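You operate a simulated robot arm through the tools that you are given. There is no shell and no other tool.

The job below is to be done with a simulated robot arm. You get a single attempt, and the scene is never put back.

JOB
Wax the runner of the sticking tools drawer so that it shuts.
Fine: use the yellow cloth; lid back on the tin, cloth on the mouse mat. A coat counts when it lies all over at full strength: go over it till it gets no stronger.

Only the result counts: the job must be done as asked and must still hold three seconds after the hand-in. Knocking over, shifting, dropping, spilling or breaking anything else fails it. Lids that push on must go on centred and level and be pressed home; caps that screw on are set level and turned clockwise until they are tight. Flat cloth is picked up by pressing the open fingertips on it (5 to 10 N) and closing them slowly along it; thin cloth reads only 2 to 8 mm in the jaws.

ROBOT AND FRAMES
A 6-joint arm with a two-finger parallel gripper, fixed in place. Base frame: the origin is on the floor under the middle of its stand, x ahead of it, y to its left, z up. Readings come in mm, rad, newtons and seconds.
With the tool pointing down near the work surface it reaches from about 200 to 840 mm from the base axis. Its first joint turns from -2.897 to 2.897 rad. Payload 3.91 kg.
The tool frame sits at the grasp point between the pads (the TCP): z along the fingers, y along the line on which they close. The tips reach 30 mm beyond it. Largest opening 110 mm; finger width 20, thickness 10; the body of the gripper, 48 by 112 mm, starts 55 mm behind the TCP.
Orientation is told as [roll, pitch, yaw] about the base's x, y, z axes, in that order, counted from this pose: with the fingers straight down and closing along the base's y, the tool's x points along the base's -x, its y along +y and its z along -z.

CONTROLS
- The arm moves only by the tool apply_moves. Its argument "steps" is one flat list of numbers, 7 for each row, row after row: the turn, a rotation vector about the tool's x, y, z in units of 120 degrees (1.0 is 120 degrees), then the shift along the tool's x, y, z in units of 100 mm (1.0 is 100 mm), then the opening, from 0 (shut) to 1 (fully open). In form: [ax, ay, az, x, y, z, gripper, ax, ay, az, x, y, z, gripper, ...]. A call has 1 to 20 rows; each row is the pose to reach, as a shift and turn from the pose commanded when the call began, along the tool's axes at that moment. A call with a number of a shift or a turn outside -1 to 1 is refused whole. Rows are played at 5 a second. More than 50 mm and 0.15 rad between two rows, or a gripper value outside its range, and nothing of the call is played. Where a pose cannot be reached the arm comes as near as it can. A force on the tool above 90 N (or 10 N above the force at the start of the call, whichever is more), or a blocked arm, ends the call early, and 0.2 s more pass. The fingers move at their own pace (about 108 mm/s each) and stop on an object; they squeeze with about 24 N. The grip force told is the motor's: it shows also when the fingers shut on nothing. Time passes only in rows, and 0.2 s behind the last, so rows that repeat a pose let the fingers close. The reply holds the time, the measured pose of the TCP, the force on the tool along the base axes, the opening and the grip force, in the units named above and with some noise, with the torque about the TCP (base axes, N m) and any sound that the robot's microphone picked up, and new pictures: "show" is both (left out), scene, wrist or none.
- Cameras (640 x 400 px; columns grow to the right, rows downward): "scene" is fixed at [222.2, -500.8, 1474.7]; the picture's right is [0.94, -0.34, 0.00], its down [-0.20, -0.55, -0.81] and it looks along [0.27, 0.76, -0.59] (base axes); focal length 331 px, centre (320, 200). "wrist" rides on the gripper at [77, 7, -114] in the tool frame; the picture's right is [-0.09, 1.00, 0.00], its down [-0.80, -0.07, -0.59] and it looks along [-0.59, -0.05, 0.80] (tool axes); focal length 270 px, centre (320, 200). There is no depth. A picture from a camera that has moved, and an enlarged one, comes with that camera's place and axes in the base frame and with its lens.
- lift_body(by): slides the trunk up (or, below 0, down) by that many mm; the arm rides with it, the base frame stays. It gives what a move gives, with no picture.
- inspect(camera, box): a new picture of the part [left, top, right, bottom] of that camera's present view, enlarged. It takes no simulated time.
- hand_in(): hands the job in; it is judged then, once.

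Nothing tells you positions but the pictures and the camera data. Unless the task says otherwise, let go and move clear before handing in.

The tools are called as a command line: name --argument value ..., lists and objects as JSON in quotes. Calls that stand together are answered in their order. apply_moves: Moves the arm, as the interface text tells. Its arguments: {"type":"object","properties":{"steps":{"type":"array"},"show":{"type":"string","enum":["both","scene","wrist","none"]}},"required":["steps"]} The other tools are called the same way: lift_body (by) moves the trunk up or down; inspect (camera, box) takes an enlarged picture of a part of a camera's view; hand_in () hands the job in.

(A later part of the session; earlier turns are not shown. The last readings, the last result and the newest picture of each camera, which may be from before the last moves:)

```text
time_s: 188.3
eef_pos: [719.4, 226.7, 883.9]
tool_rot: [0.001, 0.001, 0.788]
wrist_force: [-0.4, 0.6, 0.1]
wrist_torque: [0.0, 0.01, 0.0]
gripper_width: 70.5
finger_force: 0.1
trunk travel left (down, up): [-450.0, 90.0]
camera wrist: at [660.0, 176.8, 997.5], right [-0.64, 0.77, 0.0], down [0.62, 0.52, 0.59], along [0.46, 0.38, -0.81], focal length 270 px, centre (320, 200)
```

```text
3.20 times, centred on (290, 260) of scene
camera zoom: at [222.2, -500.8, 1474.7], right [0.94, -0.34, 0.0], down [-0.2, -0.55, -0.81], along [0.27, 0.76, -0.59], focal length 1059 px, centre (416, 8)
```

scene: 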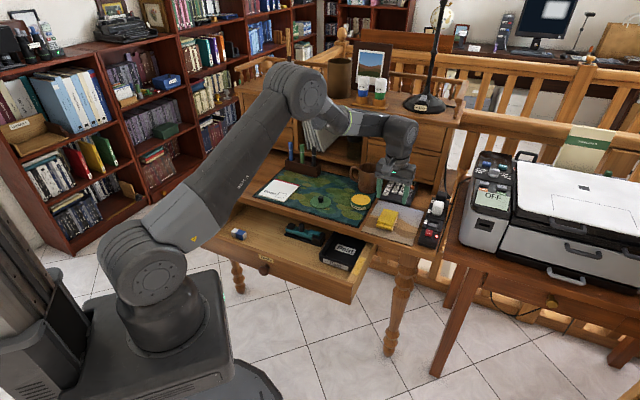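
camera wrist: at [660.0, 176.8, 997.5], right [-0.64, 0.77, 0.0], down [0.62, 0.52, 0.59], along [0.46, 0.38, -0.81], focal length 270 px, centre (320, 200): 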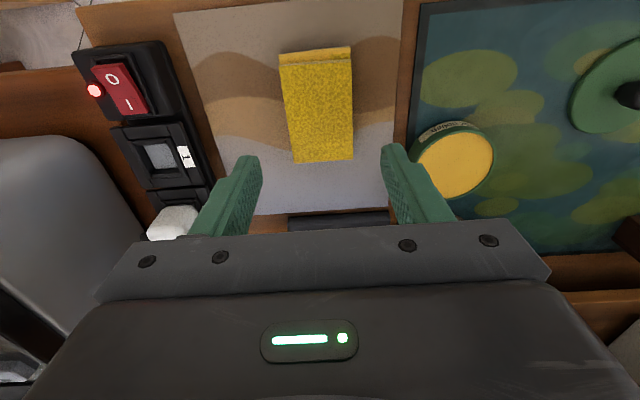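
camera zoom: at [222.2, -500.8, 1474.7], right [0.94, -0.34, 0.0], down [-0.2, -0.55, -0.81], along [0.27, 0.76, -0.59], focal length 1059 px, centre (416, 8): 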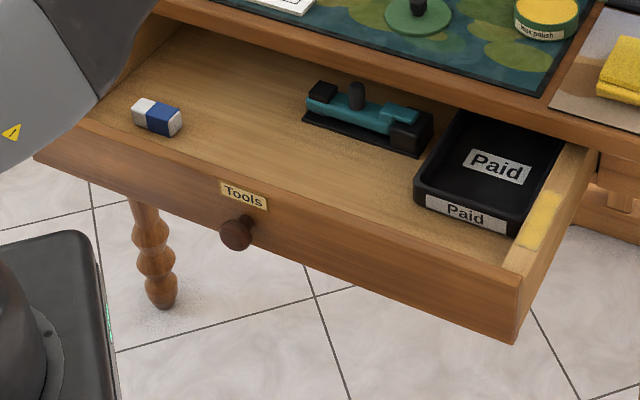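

The knob is at about n = 378, w = 41 and the coat still looks full. I'll close the fingers and travel to in front of the drawer at a safe height.

apply_moves --steps '[0, 0, 0, 0.28, 0.256, 0, 0.3, 0, 0, 0, 0.56, 0.512, 0, 0, 0, 0, 0, 0.835, 0.7675, 0, 0, 0, 0, 0, 0.835, 0.7675, 0, 0]' --show "none"

apply_moves --steps '[0, 0, 0, 0.28, 0.256, 0, 0, 0, 0, 0, 0.56, 0.512, 0, 0, 0, 0, 0, 0.835, 0.7675, 0, 0, 0, 0, 0, 0.835, 0.7675, 0, 0]' --show "none"

apply_moves --steps '[0, 0, 0, 0.28, 0.256, 0, 0, 0, 0, 0, 0.56, 0.512, 0, 0, 0, 0, 0, 0.835, 0.7675, 0, 0, 0, 0, 0, 0.835, 0.7675, 0, 0]' --show "none"

apply_moves --steps '[0, 0, 0, 0.28, 0.256, 0, 0, 0, 0, 0, 0.56, 0.512, 0, 0, 0, 0, 0, 0.835, 0.7675, 0, 0, 0, 0, 0, 0.835, 0.7675, 0, 0]'

```text
time_s: 189.3
eef_pos: [605.3, 222.0, 884.0]
tool_rot: [0.0, 0.003, 0.785]
wrist_force: [-0.1, -0.3, 0.9]
wrist_torque: [0.01, -0.02, -0.02]
gripper_width: 0.1
finger_force: 23.8
trunk travel left (down, up): [-450.0, 90.0]
```

```text
time_s: 190.3
eef_pos: [492.5, 217.6, 883.0]
tool_rot: [-0.001, 0.002, 0.785]
wrist_force: [0.3, 0.4, -0.2]
wrist_torque: [-0.01, -0.01, 0.02]
gripper_width: 0.0
finger_force: 24.2
trunk travel left (down, up): [-450.0, 90.0]
```

```text
time_s: 191.3
eef_pos: [378.6, 214.0, 881.4]
tool_rot: [0.0, 0.002, 0.786]
wrist_force: [0.1, -0.2, 0.8]
wrist_torque: [-0.01, 0.02, -0.01]
gripper_width: 0.1
finger_force: 23.0
trunk travel left (down, up): [-450.0, 90.0]
```

```text
time_s: 192.3
eef_pos: [265.7, 209.8, 883.5]
tool_rot: [0.001, 0.002, 0.784]
wrist_force: [0.0, -0.2, -0.1]
wrist_torque: [0.03, -0.01, 0.01]
gripper_width: 0.2
finger_force: 23.5
trunk travel left (down, up): [-450.0, 90.0]
camera wrist: at [206.4, 157.7, 997.7], right [-0.64, 0.77, 0.0], down [0.62, 0.52, 0.59], along [0.46, 0.38, -0.8], focal length 270 px, centre (320, 200)
```

scene: 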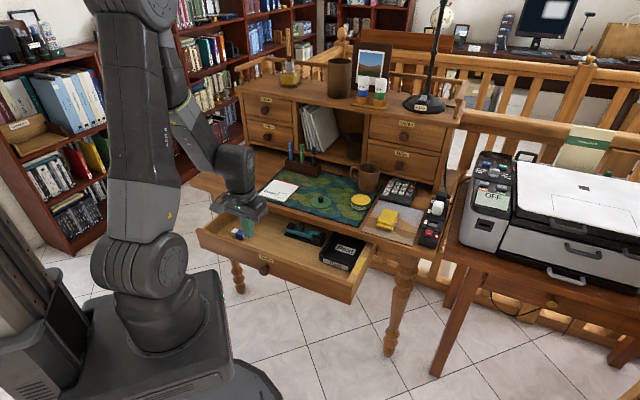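
wrist: 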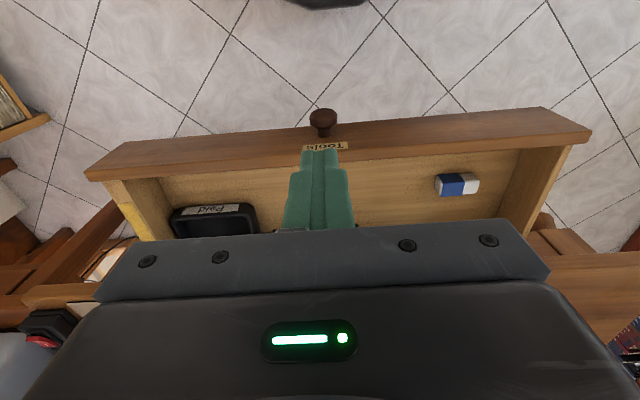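

I'm in front of the knob with closed fingers. I'll lower the trunk 205 mm so the fingertips come level with the knob.

lift_body --by -205

apply_moves --steps '[0, 0, 0, 0, -0.015, 0, 0]'

inspect --camera "scene" --box '[200, 210, 320, 290]'

```text
time_s: 194.5
eef_pos: [265.4, 207.8, 677.4]
tool_rot: [0.0, 0.002, 0.786]
wrist_force: [-0.1, -0.1, -0.6]
wrist_torque: [0.0, 0.02, 0.0]
gripper_width: 0.0
finger_force: 23.8
trunk travel left (down, up): [-245.0, 295.0]
```

```text
time_s: 194.9
eef_pos: [267.4, 208.0, 678.8]
tool_rot: [0.0, 0.001, 0.787]
wrist_force: [0.4, 0.2, 0.3]
wrist_torque: [-0.01, 0.0, -0.03]
gripper_width: 0.1
finger_force: 23.5
trunk travel left (down, up): [-245.0, 295.0]
camera wrist: at [207.9, 156.9, 792.6], right [-0.64, 0.77, 0.0], down [0.62, 0.52, 0.59], along [0.46, 0.38, -0.81], focal length 270 px, centre (320, 200)
```

scene: 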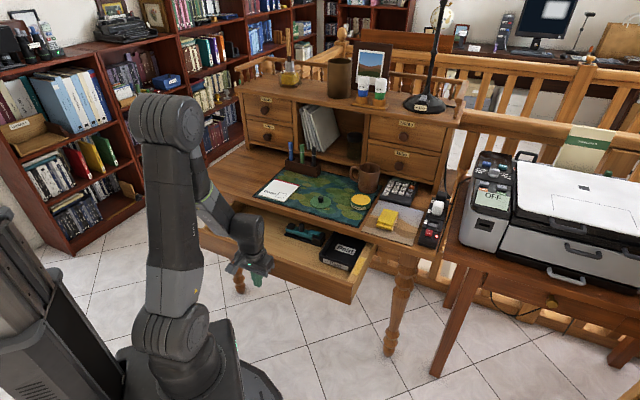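
wrist: 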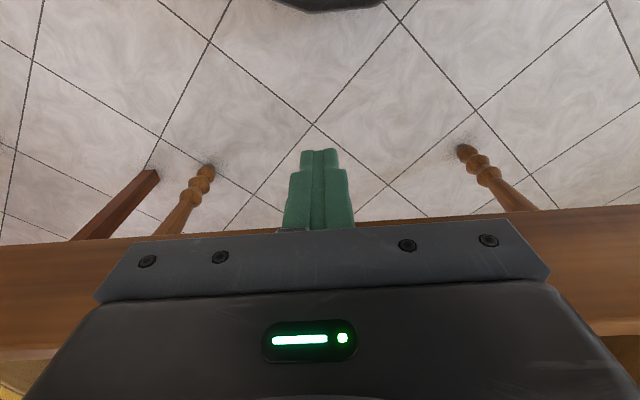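

```text
5.00 times, centred on (260, 250) of scene
camera zoom: at [222.2, -500.8, 1474.7], right [0.94, -0.34, 0.0], down [-0.2, -0.55, -0.81], along [0.27, 0.76, -0.59], focal length 1655 px, centre (620, -50)
```

zoom: 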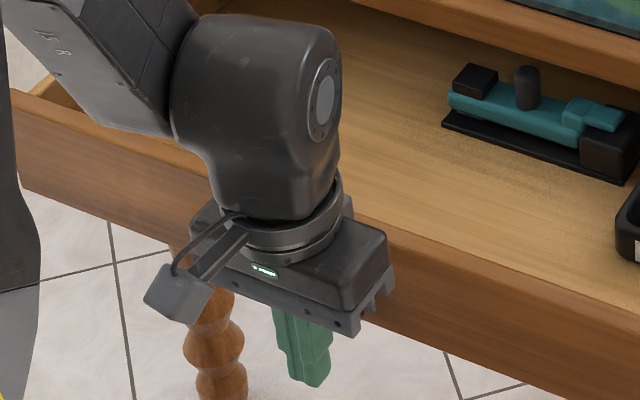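

Level with the knob and centred on it. I'll push the drawer inward steadily, watching the force.

apply_moves --steps '[0, 0, 0, -0.1, 0, 0, 0, 0, 0, 0, -0.15, 0, 0, 0, 0, 0, 0, -0.2, 0, 0, 0, 0, 0, 0, -0.25, 0, 0, 0, 0, 0, 0, -0.3, 0, 0, 0, 0, 0, 0, -0.35, 0, 0, 0, 0, 0, 0, -0.4, 0, 0, 0, 0, 0, 0, -0.45, 0, 0, 0, 0, 0, 0, -0.5, 0, 0, 0]' --show "none"

inspect --camera "scene" --box '[200, 200, 400, 320]'

```text
time_s: 196.9
eef_pos: [302.0, 242.9, 678.2]
tool_rot: [0.001, 0.002, 0.787]
wrist_force: [-0.2, 0.3, -0.2]
wrist_torque: [0.0, 0.0, 0.02]
gripper_width: 0.0
finger_force: 24.1
trunk travel left (down, up): [-245.0, 295.0]
```

```text
3.20 times, centred on (300, 260) of scene
camera zoom: at [222.2, -500.8, 1474.7], right [0.94, -0.34, 0.0], down [-0.2, -0.55, -0.81], along [0.27, 0.76, -0.59], focal length 1059 px, centre (384, 8)
```

zoom: 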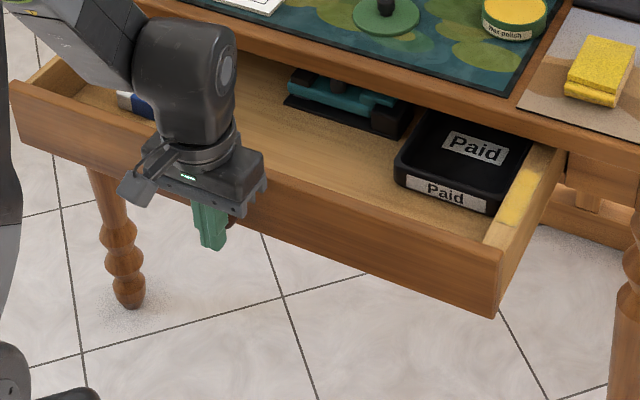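

The drawer moves in freely. Continuing the push.

apply_moves --steps '[0, 0, 0, -0.07, 0, 0, 0, 0, 0, 0, -0.14, 0, 0, 0, 0, 0, 0, -0.21, 0, 0, 0, 0, 0, 0, -0.28, 0, 0, 0, 0, 0, 0, -0.35, 0, 0, 0, 0, 0, 0, -0.42, 0, 0, 0, 0, 0, 0, -0.49, 0, 0, 0, 0, 0, 0, -0.56, 0, 0, 0, 0, 0, 0, -0.63, 0, 0, 0, 0, 0, 0, -0.7, 0, 0, 0, 0, 0, 0, -0.77, 0, 0, 0, 0, 0, 0, -0.84, 0, 0, 0, 0, 0, 0, -0.91, 0, 0, 0, 0, 0, 0, -1.0, 0, 0, 0, 0, 0, 0, -1.0, 0, 0, 0]' --show "none"

inspect --camera "scene" --box '[200, 190, 420, 310]'

```text
time_s: 200.1
eef_pos: [373.7, 312.7, 678.4]
tool_rot: [0.0, 0.003, 0.785]
wrist_force: [0.7, 0.9, 0.5]
wrist_torque: [0.01, -0.02, 0.03]
gripper_width: 0.0
finger_force: 23.9
trunk travel left (down, up): [-245.0, 295.0]
```

```text
2.91 times, centred on (310, 250) of scene
camera zoom: at [222.2, -500.8, 1474.7], right [0.94, -0.34, 0.0], down [-0.2, -0.55, -0.81], along [0.27, 0.76, -0.59], focal length 963 px, centre (349, 54)
```

zoom: 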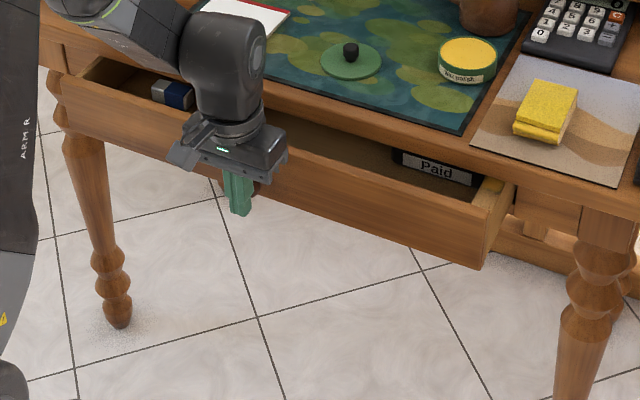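

Going well. Pushing on until the gripper nears the slab edge.

apply_moves --steps '[0, 0, 0, -0.07, 0, 0, 0, 0, 0, 0, -0.14, 0, 0, 0, 0, 0, 0, -0.21, 0, 0, 0, 0, 0, 0, -0.28, 0, 0, 0, 0, 0, 0, -0.35, 0, 0, 0, 0, 0, 0, -0.42, 0, 0, 0, 0, 0, 0, -0.49, 0, 0, 0, 0, 0, 0, -0.56, 0, 0, 0, 0, 0, 0, -0.56, 0, 0, 0]' --show "none"

inspect --camera "scene" --box '[200, 190, 420, 310]'

inspect --camera "scene" --box '[260, 190, 340, 250]'

```text
time_s: 202.1
eef_pos: [407.0, 347.0, 678.1]
tool_rot: [-0.003, 0.009, 0.785]
wrist_force: [-42.9, -40.5, -0.3]
wrist_torque: [3.24, -3.52, 1.05]
gripper_width: 0.3
finger_force: 23.9
trunk travel left (down, up): [-245.0, 295.0]
```

```text
2.91 times, centred on (310, 250) of scene
camera zoom: at [222.2, -500.8, 1474.7], right [0.94, -0.34, 0.0], down [-0.2, -0.55, -0.81], along [0.27, 0.76, -0.59], focal length 963 px, centre (349, 54)
```

zoom: 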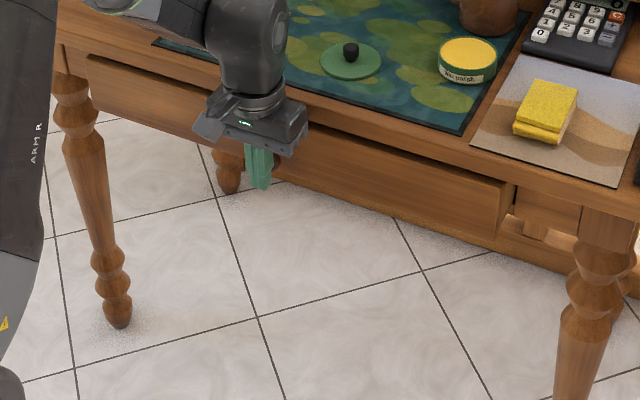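

```text
6.67 times, centred on (300, 220) of scene
camera zoom: at [222.2, -500.8, 1474.7], right [0.94, -0.34, 0.0], down [-0.2, -0.55, -0.81], along [0.27, 0.76, -0.59], focal length 2207 px, centre (453, 67)
```

zoom: 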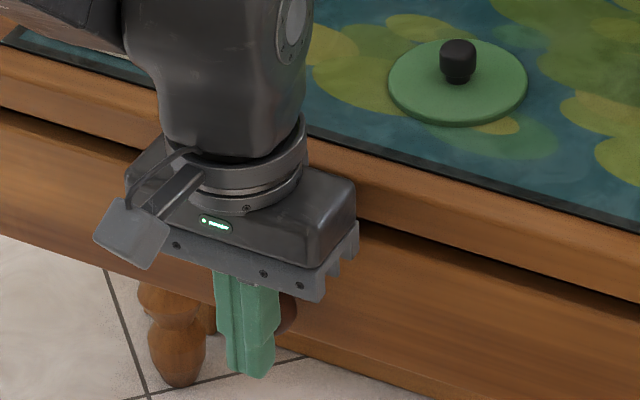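

That force acts about 80 mm above the TCP, so the gripper body reached the slab's edge, not the drawer. I'll back off; the last stretch needs the tool tilted about 40° to reach under the overhang.

apply_moves --steps '[0, 0, 0, 0.15, 0, 0, 0, 0, 0, 0, 0.45, 0, 0, 0, 0, 0, 0, 0.8, 0, -0.1, 0, 0, 0, 0, 1.0, 0, -0.4, 0, 0, 0, 0, 1.0, 0, -0.8, 0, 0, 0, 0, 1.0, 0, -1.0, 0, 0, 0, 0, 1.0, 0, -1.0, 0]' --show "none"

inspect --camera "scene" --box '[200, 190, 420, 310]'

inspect --camera "scene" --box '[350, 220, 420, 264]'

```text
time_s: 203.7
eef_pos: [340.9, 281.4, 776.4]
tool_rot: [0.0, 0.0, 0.784]
wrist_force: [-0.1, -0.6, -0.5]
wrist_torque: [-0.02, 0.01, 0.0]
gripper_width: 0.1
finger_force: 24.2
trunk travel left (down, up): [-245.0, 295.0]
```

```text
2.91 times, centred on (310, 250) of scene
camera zoom: at [222.2, -500.8, 1474.7], right [0.94, -0.34, 0.0], down [-0.2, -0.55, -0.81], along [0.27, 0.76, -0.59], focal length 963 px, centre (349, 54)
```

zoom: 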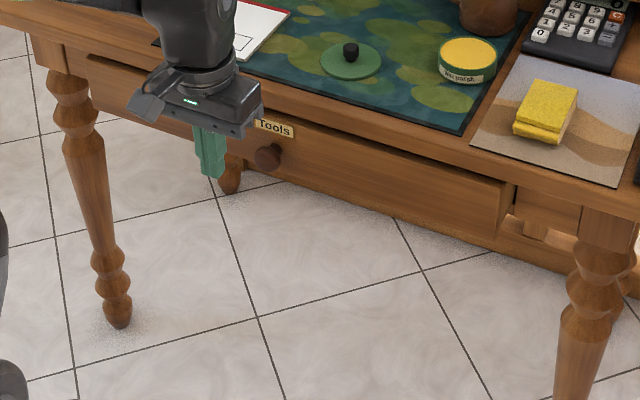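

```text
9.09 times, centred on (385, 242) of scene
camera zoom: at [222.2, -500.8, 1474.7], right [0.94, -0.34, 0.0], down [-0.2, -0.55, -0.81], along [0.27, 0.76, -0.59], focal length 3010 px, centre (-271, -182)
```

zoom: 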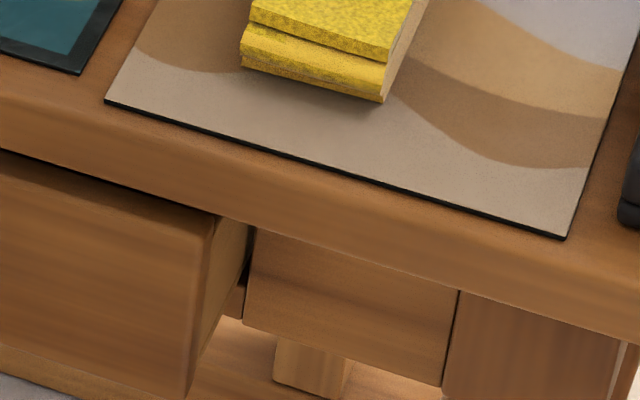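

The drawer face is now about 60 mm from shut. I'll raise the arm and lower the trunk further so a 40° tilt stays comfortably within the wrist's normal posture.

apply_moves --steps '[0, 0, 0, 0, 0, -0.4, 0, 0, 0, 0, 0, 0, -0.8, 0, 0, 0, 0, 0, 0, -0.9, 0, 0, 0, 0, 0, 0, -0.9, 0]' --show "none"

lift_body --by -160

```text
time_s: 204.7
eef_pos: [341.5, 282.8, 867.3]
tool_rot: [0.001, 0.003, 0.785]
wrist_force: [-0.2, 0.9, -0.2]
wrist_torque: [0.03, -0.01, 0.04]
gripper_width: 0.1
finger_force: 23.8
trunk travel left (down, up): [-245.0, 295.0]
```

```text
time_s: 206.5
eef_pos: [340.5, 282.8, 707.5]
tool_rot: [0.001, 0.003, 0.786]
wrist_force: [0.5, 0.5, 0.0]
wrist_torque: [-0.01, 0.01, 0.0]
gripper_width: 0.2
finger_force: 24.5
trunk travel left (down, up): [-85.0, 455.0]
```

Now tilting forward in two checked stages.

apply_moves --steps '[0, -0.0667, 0, 0, 0, 0, 0, 0, -0.1333, 0, 0, 0, 0, 0, 0, -0.1833, 0, 0, 0, 0, 0, 0, -0.1833, 0, 0, 0, 0, 0]' --show "none"

inspect --camera "scene" --box '[120, 100, 340, 300]'

```text
time_s: 207.5
eef_pos: [341.9, 283.1, 708.1]
tool_rot: [0.0, -0.384, 0.785]
wrist_force: [0.2, -0.3, -0.3]
wrist_torque: [0.0, 0.04, 0.01]
gripper_width: 0.1
finger_force: 23.9
trunk travel left (down, up): [-85.0, 455.0]
```

```text
2.00 times, centred on (230, 200) of scene
camera zoom: at [222.2, -500.8, 1474.7], right [0.94, -0.34, 0.0], down [-0.2, -0.55, -0.81], along [0.27, 0.76, -0.59], focal length 662 px, centre (500, 200)
```

zoom: 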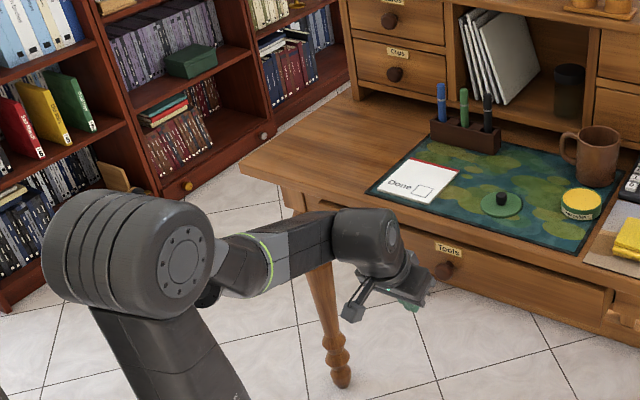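

The forearm is nearly level, so there is ample margin. I'll tilt on to about 55°.

apply_moves --steps '[0, -0.0688, 0, 0, 0, 0, 0, 0, -0.1375, 0, 0, 0, 0, 0, 0, -0.2063, 0, 0, 0, 0, 0, 0, -0.275, 0, 0, 0, 0, 0, 0, -0.275, 0, 0, 0, 0, 0]' --show "wrist"

inspect --camera "scene" --box '[200, 180, 360, 290]'

```text
time_s: 208.7
eef_pos: [340.7, 291.4, 716.2]
tool_rot: [-0.038, -0.77, 0.786]
wrist_force: [0.4, 0.6, -0.1]
wrist_torque: [0.01, -0.01, 0.02]
gripper_width: 0.1
finger_force: 23.7
out of reach, approached as far as the arm can: row 3, 4, 5
trunk travel left (down, up): [-85.0, 455.0]
camera wrist: at [238.2, 203.1, 744.4], right [-0.64, 0.77, 0.03], down [0.15, 0.08, 0.99], along [0.75, 0.64, -0.16], focal length 270 px, centre (320, 200)
```

wrist: 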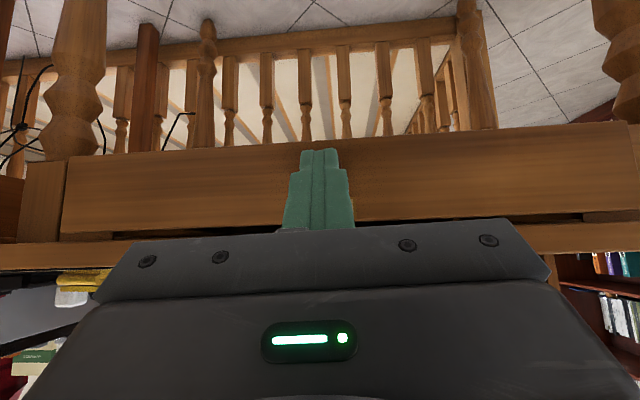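

```text
3.64 times, centred on (280, 235) of scene
camera zoom: at [222.2, -500.8, 1474.7], right [0.94, -0.34, 0.0], down [-0.2, -0.55, -0.81], along [0.27, 0.76, -0.59], focal length 1204 px, centre (466, 73)
```

zoom: 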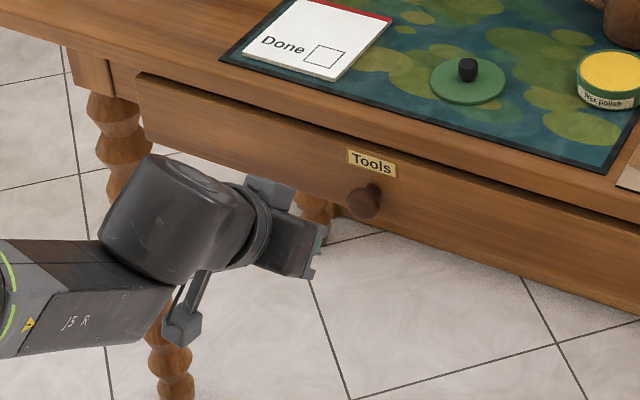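

The tilt limit is around 40° even here. I'll go back to 38°, which is enough clearance.

apply_moves --steps '[-0.009, 0.026, 0, 0.05, -0.03, 0.008, 0, -0.0181, 0.0525, 0, 0.099, -0.06, 0.016, 0, -0.0181, 0.0525, 0, 0.099, -0.06, 0.016, 0]' --show "wrist"

inspect --camera "scene" --box '[200, 180, 360, 290]'

```text
time_s: 209.5
eef_pos: [341.0, 282.7, 707.6]
tool_rot: [0.0, -0.657, 0.783]
wrist_force: [0.1, 0.1, -0.2]
wrist_torque: [0.02, -0.01, 0.01]
gripper_width: 0.1
finger_force: 24.0
out of reach, approached as far as the arm can: row 1, 2
trunk travel left (down, up): [-85.0, 455.0]
camera wrist: at [243.5, 194.1, 751.3], right [-0.65, 0.75, 0.05], down [0.24, 0.14, 0.96], along [0.72, 0.64, -0.27], focal length 270 px, centre (320, 200)
```

wrist: 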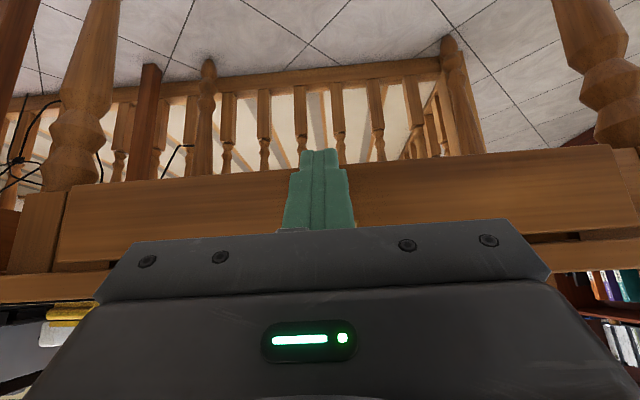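

```text
3.64 times, centred on (280, 235) of scene
camera zoom: at [222.2, -500.8, 1474.7], right [0.94, -0.34, 0.0], down [-0.2, -0.55, -0.81], along [0.27, 0.76, -0.59], focal length 1204 px, centre (466, 73)
```

zoom: 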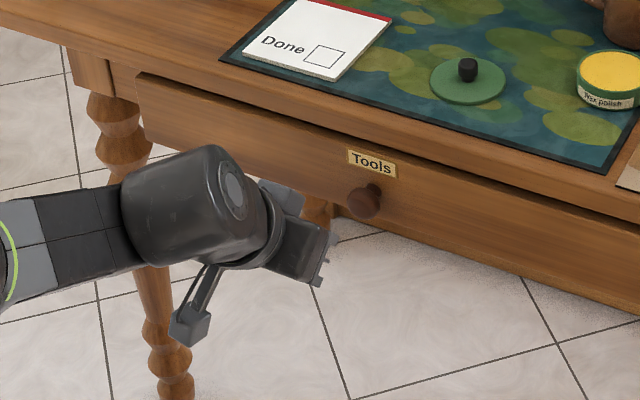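

Tilt is 37.6° with the wrist in its normal posture. I'll lower to knob height and move up to the knob.

apply_moves --steps '[0, 0, 0, 0.12, 0, 0.155, 0, 0, 0, 0, -0.04, 0, 0.277, 0, 0, 0, 0, -0.2, 0, 0.4, 0, 0, 0, 0, -0.355, 0, 0.521, 0, 0, 0, 0, -0.355, 0, 0.521, 0]' --show "wrist"

inspect --camera "scene" --box '[240, 190, 360, 270]'

```text
time_s: 210.7
eef_pos: [382.8, 324.7, 689.0]
tool_rot: [-0.001, -0.658, 0.782]
wrist_force: [0.1, -0.1, 0.2]
wrist_torque: [0.01, -0.01, 0.02]
gripper_width: 0.1
finger_force: 24.6
trunk travel left (down, up): [-85.0, 455.0]
camera wrist: at [286.1, 236.1, 732.2], right [-0.65, 0.76, 0.05], down [0.24, 0.14, 0.96], along [0.72, 0.64, -0.27], focal length 270 px, centre (320, 200)
```

wrist: 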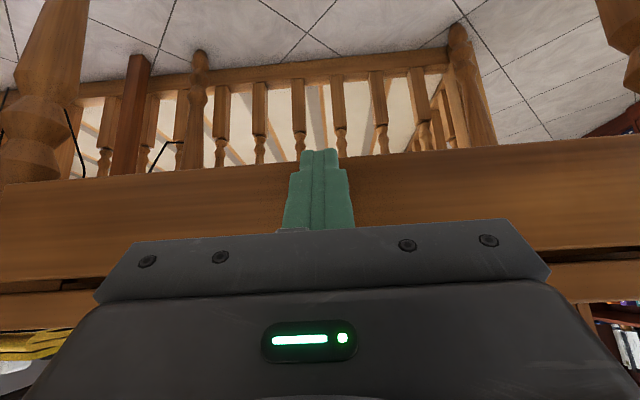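

```text
5.00 times, centred on (300, 230) of scene
camera zoom: at [222.2, -500.8, 1474.7], right [0.94, -0.34, 0.0], down [-0.2, -0.55, -0.81], along [0.27, 0.76, -0.59], focal length 1655 px, centre (420, 50)
```

zoom: 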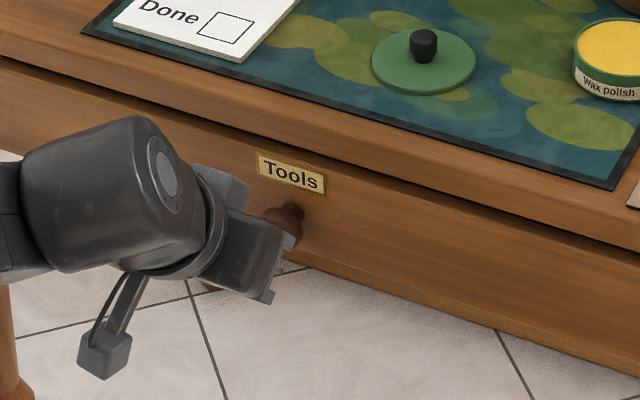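

Aligned with the knob. Pushing in 5 mm steps.

apply_moves --steps '[0, 0, 0, -0.0396, 0, 0.0305, 0, 0, 0, 0, -0.0792, 0, 0.061, 0, 0, 0, 0, -0.1188, 0, 0.0915, 0, 0, 0, 0, -0.1584, 0, 0.122, 0, 0, 0, 0, -0.198, 0, 0.1525, 0, 0, 0, 0, -0.2376, 0, 0.183, 0, 0, 0, 0, -0.2772, 0, 0.2135, 0, 0, 0, 0, -0.3168, 0, 0.244, 0, 0, 0, 0, -0.3168, 0, 0.244, 0]' --show "none"

inspect --camera "scene" --box '[240, 190, 420, 290]'

```text
time_s: 212.7
eef_pos: [413.0, 353.5, 688.7]
tool_rot: [-0.001, -0.658, 0.783]
wrist_force: [-0.1, 0.0, 0.1]
wrist_torque: [0.03, -0.01, 0.01]
gripper_width: 0.0
finger_force: 24.0
trunk travel left (down, up): [-85.0, 455.0]
```

```text
3.56 times, centred on (330, 240) of scene
camera zoom: at [222.2, -500.8, 1474.7], right [0.94, -0.34, 0.0], down [-0.2, -0.55, -0.81], along [0.27, 0.76, -0.59], focal length 1177 px, centre (284, 58)
```

zoom: 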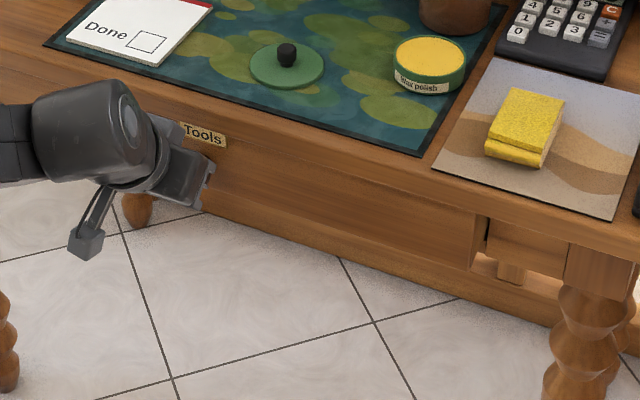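

Moving easily. Continuing toward fully shut.

apply_moves --steps '[0, 0, 0, -0.0396, 0, 0.0305, 0, 0, 0, 0, -0.0792, 0, 0.061, 0, 0, 0, 0, -0.1188, 0, 0.0915, 0, 0, 0, 0, -0.1584, 0, 0.122, 0, 0, 0, 0, -0.1584, 0, 0.122, 0]' --show "none"

inspect --camera "scene" --box '[350, 220, 420, 264]'

```text
time_s: 213.9
eef_pos: [426.2, 367.0, 688.2]
tool_rot: [0.0, -0.66, 0.782]
wrist_force: [-0.9, -0.5, 0.2]
wrist_torque: [0.01, -0.02, 0.01]
gripper_width: 0.0
finger_force: 24.0
trunk travel left (down, up): [-85.0, 455.0]
```

```text
9.09 times, centred on (385, 242) of scene
camera zoom: at [222.2, -500.8, 1474.7], right [0.94, -0.34, 0.0], down [-0.2, -0.55, -0.81], along [0.27, 0.76, -0.59], focal length 3010 px, centre (-271, -182)
```

zoom: 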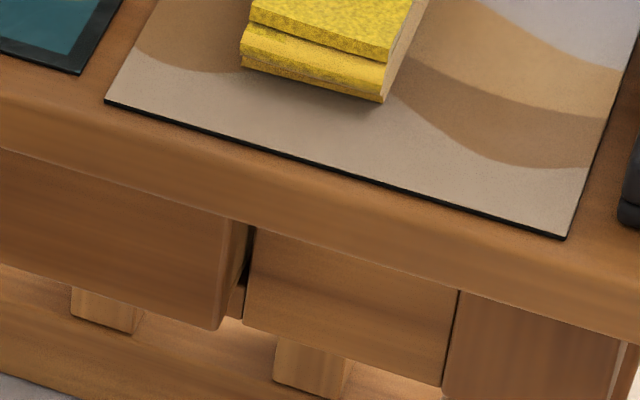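

It is now back at its original sticking point with no resistance. Pushing on slowly to see whether it shuts.

apply_moves --steps '[0, 0, 0, -0.0238, 0, 0.0183, 0, 0, 0, 0, -0.0475, 0, 0.0366, 0, 0, 0, 0, -0.0713, 0, 0.0549, 0, 0, 0, 0, -0.0713, 0, 0.0549, 0]' --show "none"

inspect --camera "scene" --box '[350, 220, 420, 264]'

```text
time_s: 214.9
eef_pos: [432.7, 374.7, 689.4]
tool_rot: [0.002, -0.659, 0.784]
wrist_force: [-0.3, 0.4, -0.4]
wrist_torque: [-0.01, 0.0, 0.02]
gripper_width: 0.0
finger_force: 23.9
trunk travel left (down, up): [-85.0, 455.0]
```

```text
9.09 times, centred on (385, 242) of scene
camera zoom: at [222.2, -500.8, 1474.7], right [0.94, -0.34, 0.0], down [-0.2, -0.55, -0.81], along [0.27, 0.76, -0.59], focal length 3010 px, centre (-271, -182)
```

zoom: 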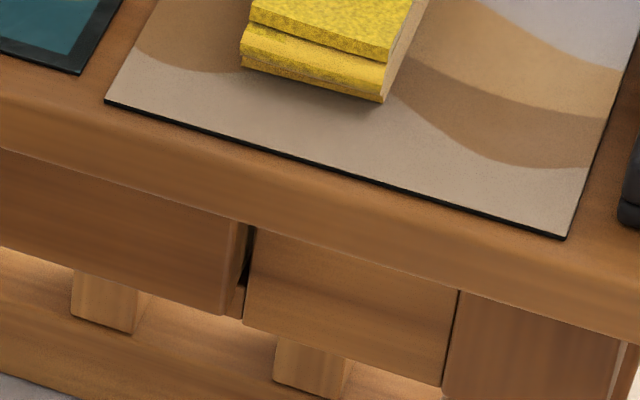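

It is moving in past the point where it used to stick. Continuing.

apply_moves --steps '[0, 0, 0, -0.0238, 0, 0.0183, 0, 0, 0, 0, -0.0475, 0, 0.0366, 0, 0, 0, 0, -0.0713, 0, 0.0549, 0, 0, 0, 0, -0.0713, 0, 0.0549, 0]' --show "none"

inspect --camera "scene" --box '[350, 220, 420, 264]'

```text
time_s: 215.9
eef_pos: [440.2, 379.3, 689.0]
tool_rot: [0.001, -0.66, 0.782]
wrist_force: [-0.6, -1.0, -0.9]
wrist_torque: [-0.02, 0.02, -0.01]
gripper_width: 0.2
finger_force: 24.1
trunk travel left (down, up): [-85.0, 455.0]
```

```text
9.09 times, centred on (385, 242) of scene
camera zoom: at [222.2, -500.8, 1474.7], right [0.94, -0.34, 0.0], down [-0.2, -0.55, -0.81], along [0.27, 0.76, -0.59], focal length 3010 px, centre (-271, -182)
```

zoom: 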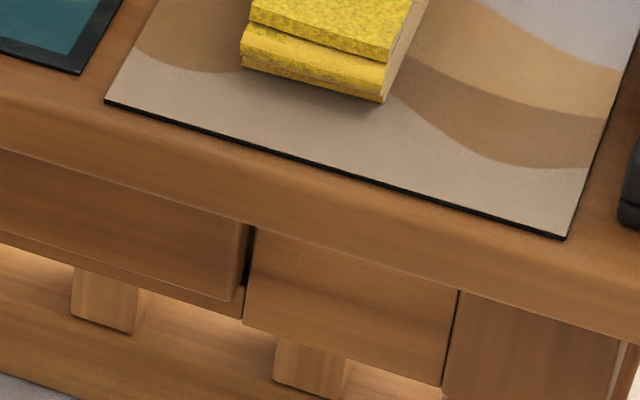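

Nearly flush now. A few more small pushes until it meets its stop.

apply_moves --steps '[0, 0, 0, -0.0158, 0, 0.0122, 0, 0, 0, 0, -0.0317, 0, 0.0244, 0, 0, 0, 0, -0.0317, 0, 0.0244, 0]' --show "none"

apply_moves --steps '[0, 0, 0, -0.0158, 0, 0.0122, 0, 0, 0, 0, -0.0317, 0, 0.0244, 0, 0, 0, 0, -0.0317, 0, 0.0244, 0]' --show "none"

inspect --camera "scene" --box '[350, 220, 420, 264]'

```text
time_s: 216.7
eef_pos: [441.8, 382.3, 689.5]
tool_rot: [0.0, -0.659, 0.782]
wrist_force: [-0.9, -0.2, 0.6]
wrist_torque: [0.0, 0.03, 0.0]
gripper_width: 0.3
finger_force: 24.1
trunk travel left (down, up): [-85.0, 455.0]
```

```text
time_s: 217.5
eef_pos: [443.3, 383.4, 689.6]
tool_rot: [0.0, -0.661, 0.783]
wrist_force: [-10.9, -9.9, 4.5]
wrist_torque: [0.6, -0.56, 0.2]
gripper_width: 0.0
finger_force: 24.5
trunk travel left (down, up): [-85.0, 455.0]
```

```text
9.09 times, centred on (385, 242) of scene
camera zoom: at [222.2, -500.8, 1474.7], right [0.94, -0.34, 0.0], down [-0.2, -0.55, -0.81], along [0.27, 0.76, -0.59], focal length 3010 px, centre (-271, -182)
```

zoom: 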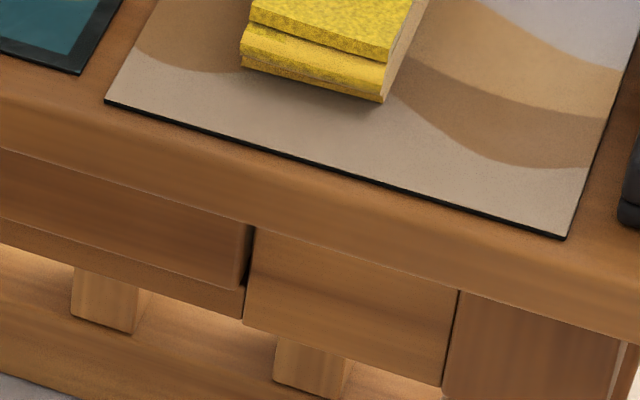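

The force now acts about 60 mm above the TCP, so the gripper is touching the slab again. I'll look closely at how flush the drawer is.

inspect --camera "scene" --box '[366, 232, 390, 258]'

inspect --camera "scene" --box '[270, 200, 330, 250]'

inspect --camera "wrist" --box '[0, 60, 320, 260]'

```text
15.38 times, centred on (378, 245) of scene
camera zoom: at [222.2, -500.8, 1474.7], right [0.94, -0.34, 0.0], down [-0.2, -0.55, -0.81], along [0.27, 0.76, -0.59], focal length 5093 px, centre (-572, -492)
```

zoom: 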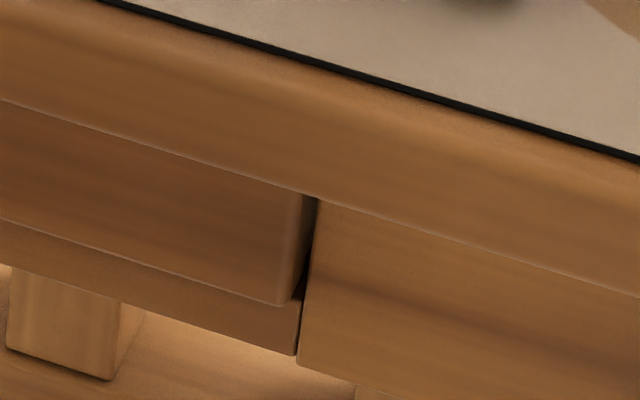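

```text
8.00 times, centred on (300, 225) of scene
camera zoom: at [222.2, -500.8, 1474.7], right [0.94, -0.34, 0.0], down [-0.2, -0.55, -0.81], along [0.27, 0.76, -0.59], focal length 2648 px, centre (480, 0)
```

zoom: 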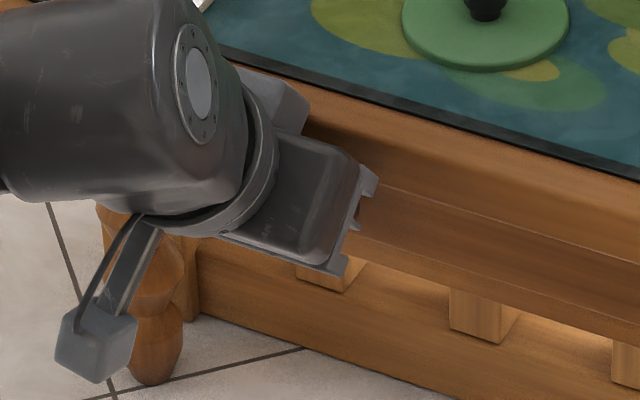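

```text
2.00 times, centred on (160, 160) of wrist
camera zoom: at [346.6, 295.9, 732.8], right [-0.65, 0.76, 0.05], down [0.24, 0.14, 0.96], along [0.72, 0.64, -0.27], focal length 541 px, centre (640, 280)
```

zoom: 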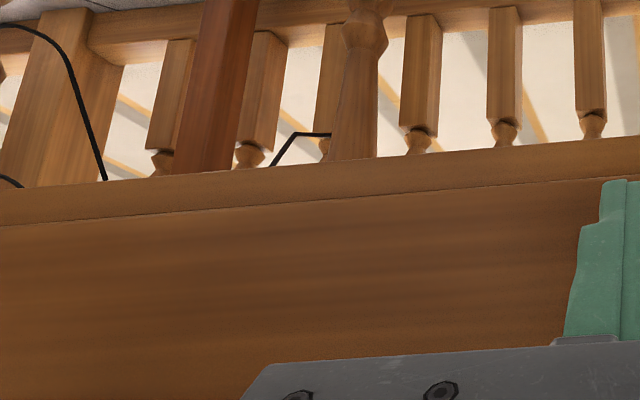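

The drawer is about flush (face in by ~26 mm from where it stuck), but I want to be sure it is home. I'll back off, go 12 mm lower for clearance under the slab, and push a little more.

apply_moves --steps '[0, 0, 0, 0.0475, 0, -0.0366, 0, 0, 0, 0, 0.1205, 0, 0.0584, 0, 0, 0, 0, 0.073, 0, 0.095, 0, 0, 0, 0, 0.0571, 0, 0.1072, 0, 0, 0, 0, 0.0413, 0, 0.1194, 0, 0, 0, 0, 0.0413, 0, 0.1194, 0]' --show "none"

inspect --camera "scene" --box '[366, 232, 390, 258]'

```text
time_s: 218.6
eef_pos: [441.2, 382.1, 687.2]
tool_rot: [0.0, -0.671, 0.784]
wrist_force: [-57.9, -55.7, 38.1]
wrist_torque: [4.57, -3.68, 1.29]
gripper_width: 0.1
finger_force: 24.2
trunk travel left (down, up): [-85.0, 455.0]
stopped in row 5: the force on the tool passed its limit at 94 N (the readings are from after the stop); the commanded pose is now the measured one
```

```text
15.38 times, centred on (378, 245) of scene
camera zoom: at [222.2, -500.8, 1474.7], right [0.94, -0.34, 0.0], down [-0.2, -0.55, -0.81], along [0.27, 0.76, -0.59], focal length 5093 px, centre (-572, -492)
```

zoom: 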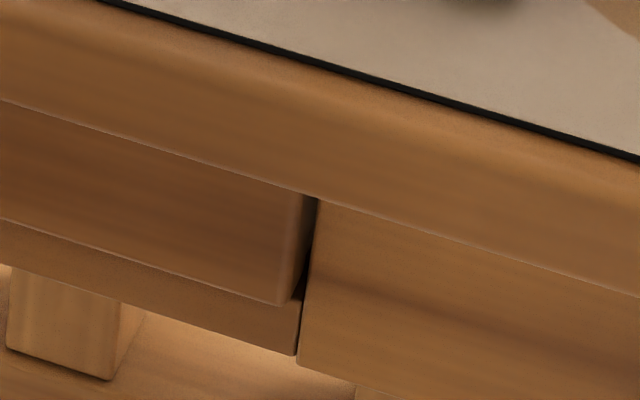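

The connector box on the gripper met the slab's edge. Backing straight off.

apply_moves --steps '[0, 0, 0, 0.04, 0, -0.08, 0, 0, 0, 0, 0.1, 0, -0.2, 0, 0, 0, 0, 0.2, 0, -0.4, 0, 0, 0, 0, 0.2, 0, -0.4, 0]' --show "both"

inspect --camera "scene" --box '[240, 180, 420, 280]'

inspect --camera "scene" --box '[300, 160, 420, 240]'

```text
time_s: 219.6
eef_pos: [416.7, 359.4, 697.0]
tool_rot: [0.0, -0.662, 0.783]
wrist_force: [-0.6, -0.7, -0.4]
wrist_torque: [0.02, -0.03, 0.0]
gripper_width: 0.2
finger_force: 23.8
trunk travel left (down, up): [-85.0, 455.0]
camera wrist: at [319.6, 269.2, 741.2], right [-0.65, 0.75, 0.05], down [0.24, 0.14, 0.96], along [0.72, 0.64, -0.27], focal length 270 px, centre (320, 200)
```

scene: 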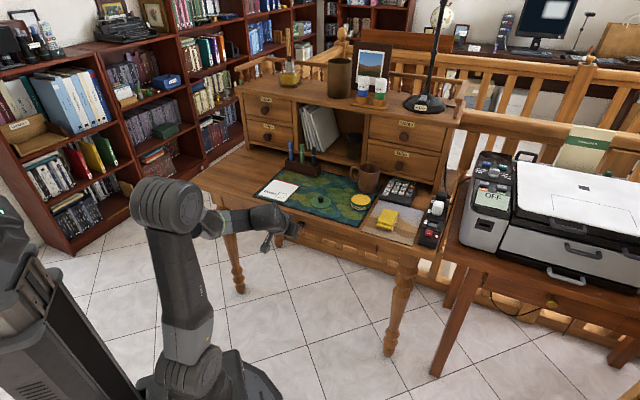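
wrist: 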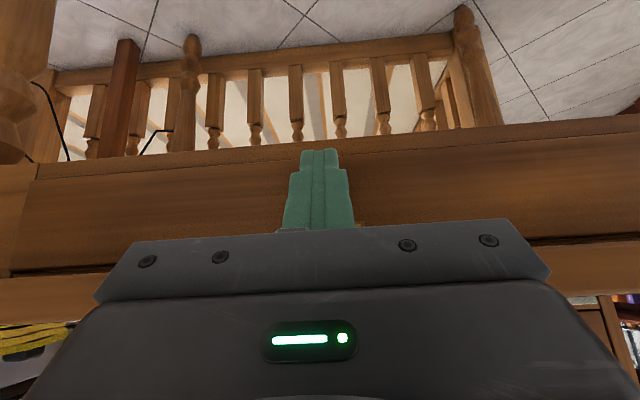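

```text
3.56 times, centred on (330, 230) of scene
camera zoom: at [222.2, -500.8, 1474.7], right [0.94, -0.34, 0.0], down [-0.2, -0.55, -0.81], along [0.27, 0.76, -0.59], focal length 1177 px, centre (284, 93)
```

zoom: 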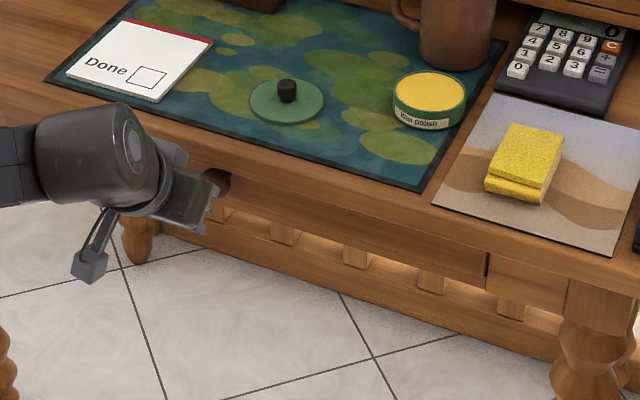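

```text
5.00 times, centred on (360, 200) of scene
camera zoom: at [222.2, -500.8, 1474.7], right [0.94, -0.34, 0.0], down [-0.2, -0.55, -0.81], along [0.27, 0.76, -0.59], focal length 1655 px, centre (120, 200)
```

zoom: 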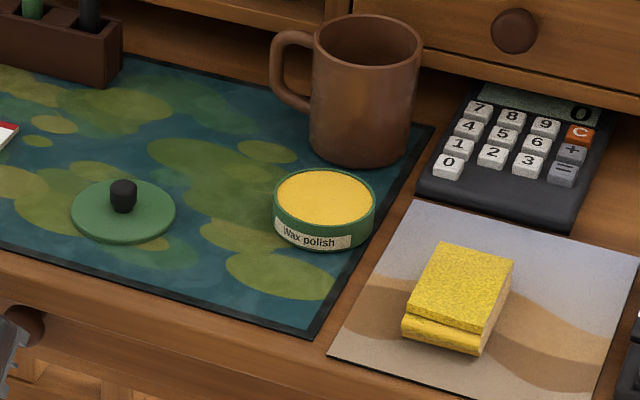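

Nothing was disturbed. For more reach under the overhang I need a little more tilt, which a lower trunk should allow. I'll move back and up, then lower the trunk further.

apply_moves --steps '[0, 0, 0, 0.1, 0, -0.15, 0, 0, 0, 0, 0.05, 0, -0.45, 0, 0, 0, 0, -0.1, 0, -0.7, 0, 0, 0, 0, -0.177, 0, -0.876, 0, 0, 0, 0, -0.177, 0, -0.876, 0]' --show "none"

lift_body --by -82

apply_moves --steps '[0, -0.025, 0, 0, 0, 0, 0, 0, -0.05, 0, 0, 0, 0, 0, 0, -0.05, 0, 0, 0, 0, 0]' --show "scene"

```text
time_s: 220.8
eef_pos: [389.2, 329.7, 778.7]
tool_rot: [0.0, -0.664, 0.782]
wrist_force: [0.0, -0.6, 0.1]
wrist_torque: [0.02, 0.02, -0.01]
gripper_width: 0.2
finger_force: 24.2
trunk travel left (down, up): [-85.0, 455.0]
```

```text
time_s: 221.9
eef_pos: [390.1, 330.2, 696.7]
tool_rot: [0.001, -0.661, 0.784]
wrist_force: [0.5, 0.1, 0.4]
wrist_torque: [-0.01, 0.03, -0.02]
gripper_width: 0.0
finger_force: 23.4
trunk travel left (down, up): [-3.0, 537.0]
```

```text
time_s: 222.7
eef_pos: [388.9, 330.8, 695.3]
tool_rot: [0.0, -0.767, 0.783]
wrist_force: [-0.1, -0.3, -0.2]
wrist_torque: [-0.03, -0.01, 0.02]
gripper_width: 0.1
finger_force: 24.1
trunk travel left (down, up): [-3.0, 537.0]
```

scene: 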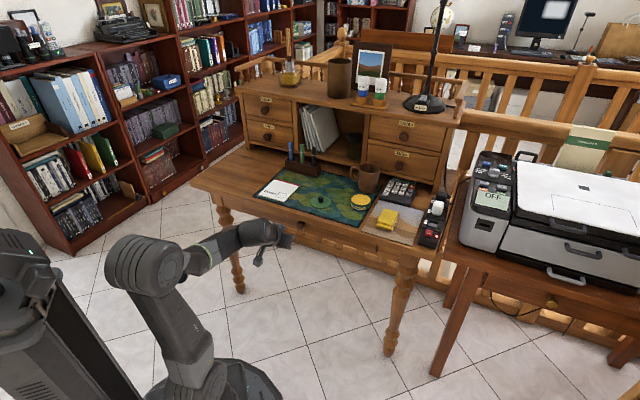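

44° reached cleanly. Increasing the tilt in small steps toward 58°.

apply_moves --steps '[0, -0.03, 0, 0, 0, 0, 0, 0, -0.06, 0, 0, 0, 0, 0, 0, -0.06, 0, 0, 0, 0, 0]' --show "none"

apply_moves --steps '[0, -0.025, 0, 0, 0, 0, 0, 0, -0.05, 0, 0, 0, 0, 0, 0, -0.05, 0, 0, 0, 0, 0]' --show "none"

inspect --camera "scene" --box '[200, 180, 360, 290]'

```text
time_s: 223.5
eef_pos: [390.2, 331.4, 697.0]
tool_rot: [0.001, -0.894, 0.781]
wrist_force: [0.7, -0.2, 0.2]
wrist_torque: [0.03, 0.04, 0.01]
gripper_width: 0.0
finger_force: 24.0
trunk travel left (down, up): [-3.0, 537.0]
```

```text
time_s: 224.3
eef_pos: [389.1, 329.5, 696.7]
tool_rot: [0.0, -0.894, 0.784]
wrist_force: [0.3, -0.1, -0.1]
wrist_torque: [0.0, -0.01, 0.0]
gripper_width: 0.0
finger_force: 23.8
out of reach, approached as far as the arm can: row 1, 2, 3
trunk travel left (down, up): [-3.0, 537.0]
```

```text
3.64 times, centred on (280, 235) of scene
camera zoom: at [222.2, -500.8, 1474.7], right [0.94, -0.34, 0.0], down [-0.2, -0.55, -0.81], along [0.27, 0.76, -0.59], focal length 1204 px, centre (466, 73)
```

zoom: 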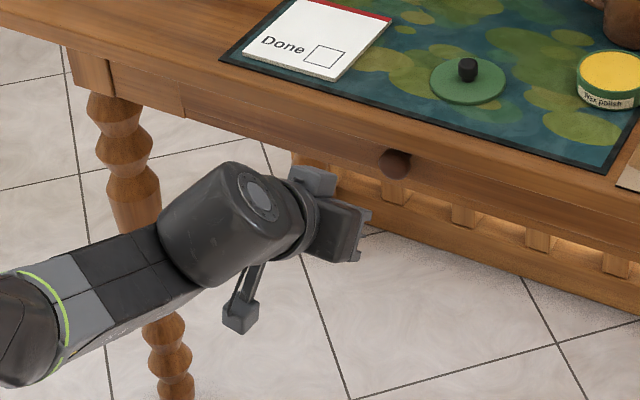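

Tilt is 51° now with the wrist still in its normal posture; that gives 17 mm more reach under the slab. Lowering to knob height and approaching.

apply_moves --steps '[0, 0, 0, 0.117, 0, 0.094, 0, 0, 0, 0, -0.013, 0, 0.255, 0, 0, 0, 0, -0.143, 0, 0.416, 0, 0, 0, 0, -0.272, 0, 0.577, 0, 0, 0, 0, -0.272, 0, 0.577, 0]' --show "wrist"

inspect --camera "scene" --box '[260, 190, 360, 260]'

```text
time_s: 225.5
eef_pos: [433.9, 373.2, 682.0]
tool_rot: [0.0, -0.893, 0.783]
wrist_force: [0.3, 0.1, -0.1]
wrist_torque: [0.02, 0.01, 0.01]
gripper_width: 0.0
finger_force: 24.2
trunk travel left (down, up): [-3.0, 537.0]
camera wrist: at [331.4, 280.6, 693.2], right [-0.66, 0.74, 0.07], down [0.08, -0.02, 1.0], along [0.74, 0.67, -0.04], focal length 270 px, centre (320, 200)
```

wrist: 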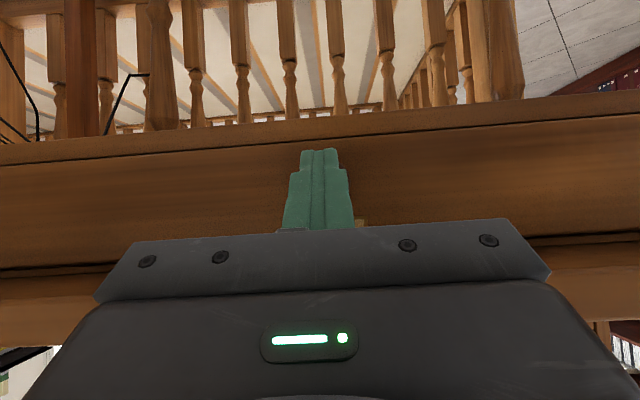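

```text
5.71 times, centred on (310, 225) of scene
camera zoom: at [222.2, -500.8, 1474.7], right [0.94, -0.34, 0.0], down [-0.2, -0.55, -0.81], along [0.27, 0.76, -0.59], focal length 1892 px, centre (377, 57)
```

zoom: 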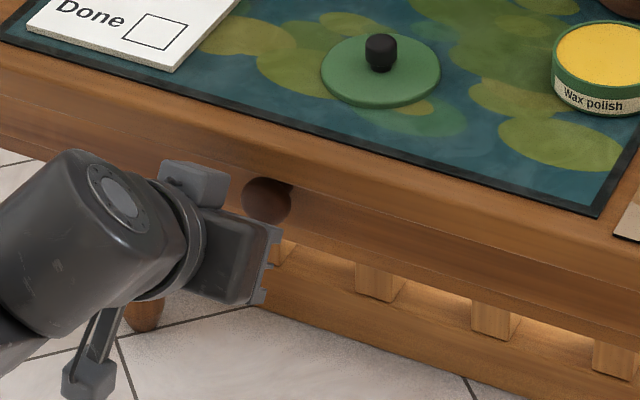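

In position. Pushing in 2–3 mm steps and watching the force.

apply_moves --steps '[0, 0, 0, -0.0188, 0, 0.0234, 0, 0, 0, 0, -0.0376, 0, 0.0467, 0, 0, 0, 0, -0.0564, 0, 0.0701, 0, 0, 0, 0, -0.0564, 0, 0.0701, 0]' --show "none"

apply_moves --steps '[0, 0, 0, -0.0125, 0, 0.0156, 0, 0, 0, 0, -0.0251, 0, 0.0312, 0, 0, 0, 0, -0.0251, 0, 0.0312, 0]' --show "none"

inspect --camera "scene" --box '[366, 232, 390, 258]'

```text
time_s: 226.5
eef_pos: [439.4, 380.7, 682.2]
tool_rot: [0.002, -0.893, 0.784]
wrist_force: [0.9, 0.2, 0.8]
wrist_torque: [0.01, -0.04, -0.02]
gripper_width: 0.0
finger_force: 24.2
trunk travel left (down, up): [-3.0, 537.0]
```

```text
time_s: 227.3
eef_pos: [441.9, 383.2, 681.3]
tool_rot: [0.001, -0.894, 0.782]
wrist_force: [0.3, -0.1, 0.1]
wrist_torque: [-0.01, 0.01, 0.02]
gripper_width: 0.1
finger_force: 23.8
trunk travel left (down, up): [-3.0, 537.0]
```

```text
15.38 times, centred on (378, 245) of scene
camera zoom: at [222.2, -500.8, 1474.7], right [0.94, -0.34, 0.0], down [-0.2, -0.55, -0.81], along [0.27, 0.76, -0.59], focal length 5093 px, centre (-572, -492)
```

zoom: 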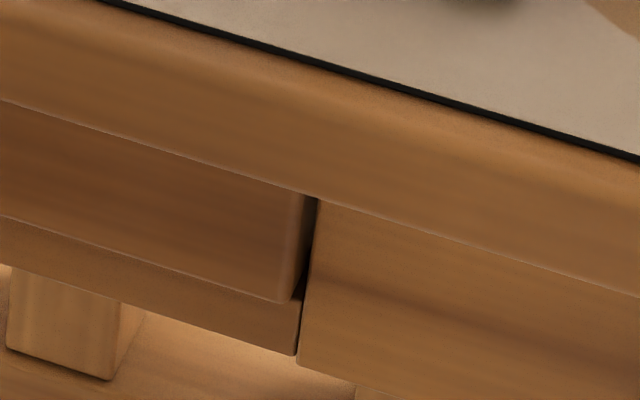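

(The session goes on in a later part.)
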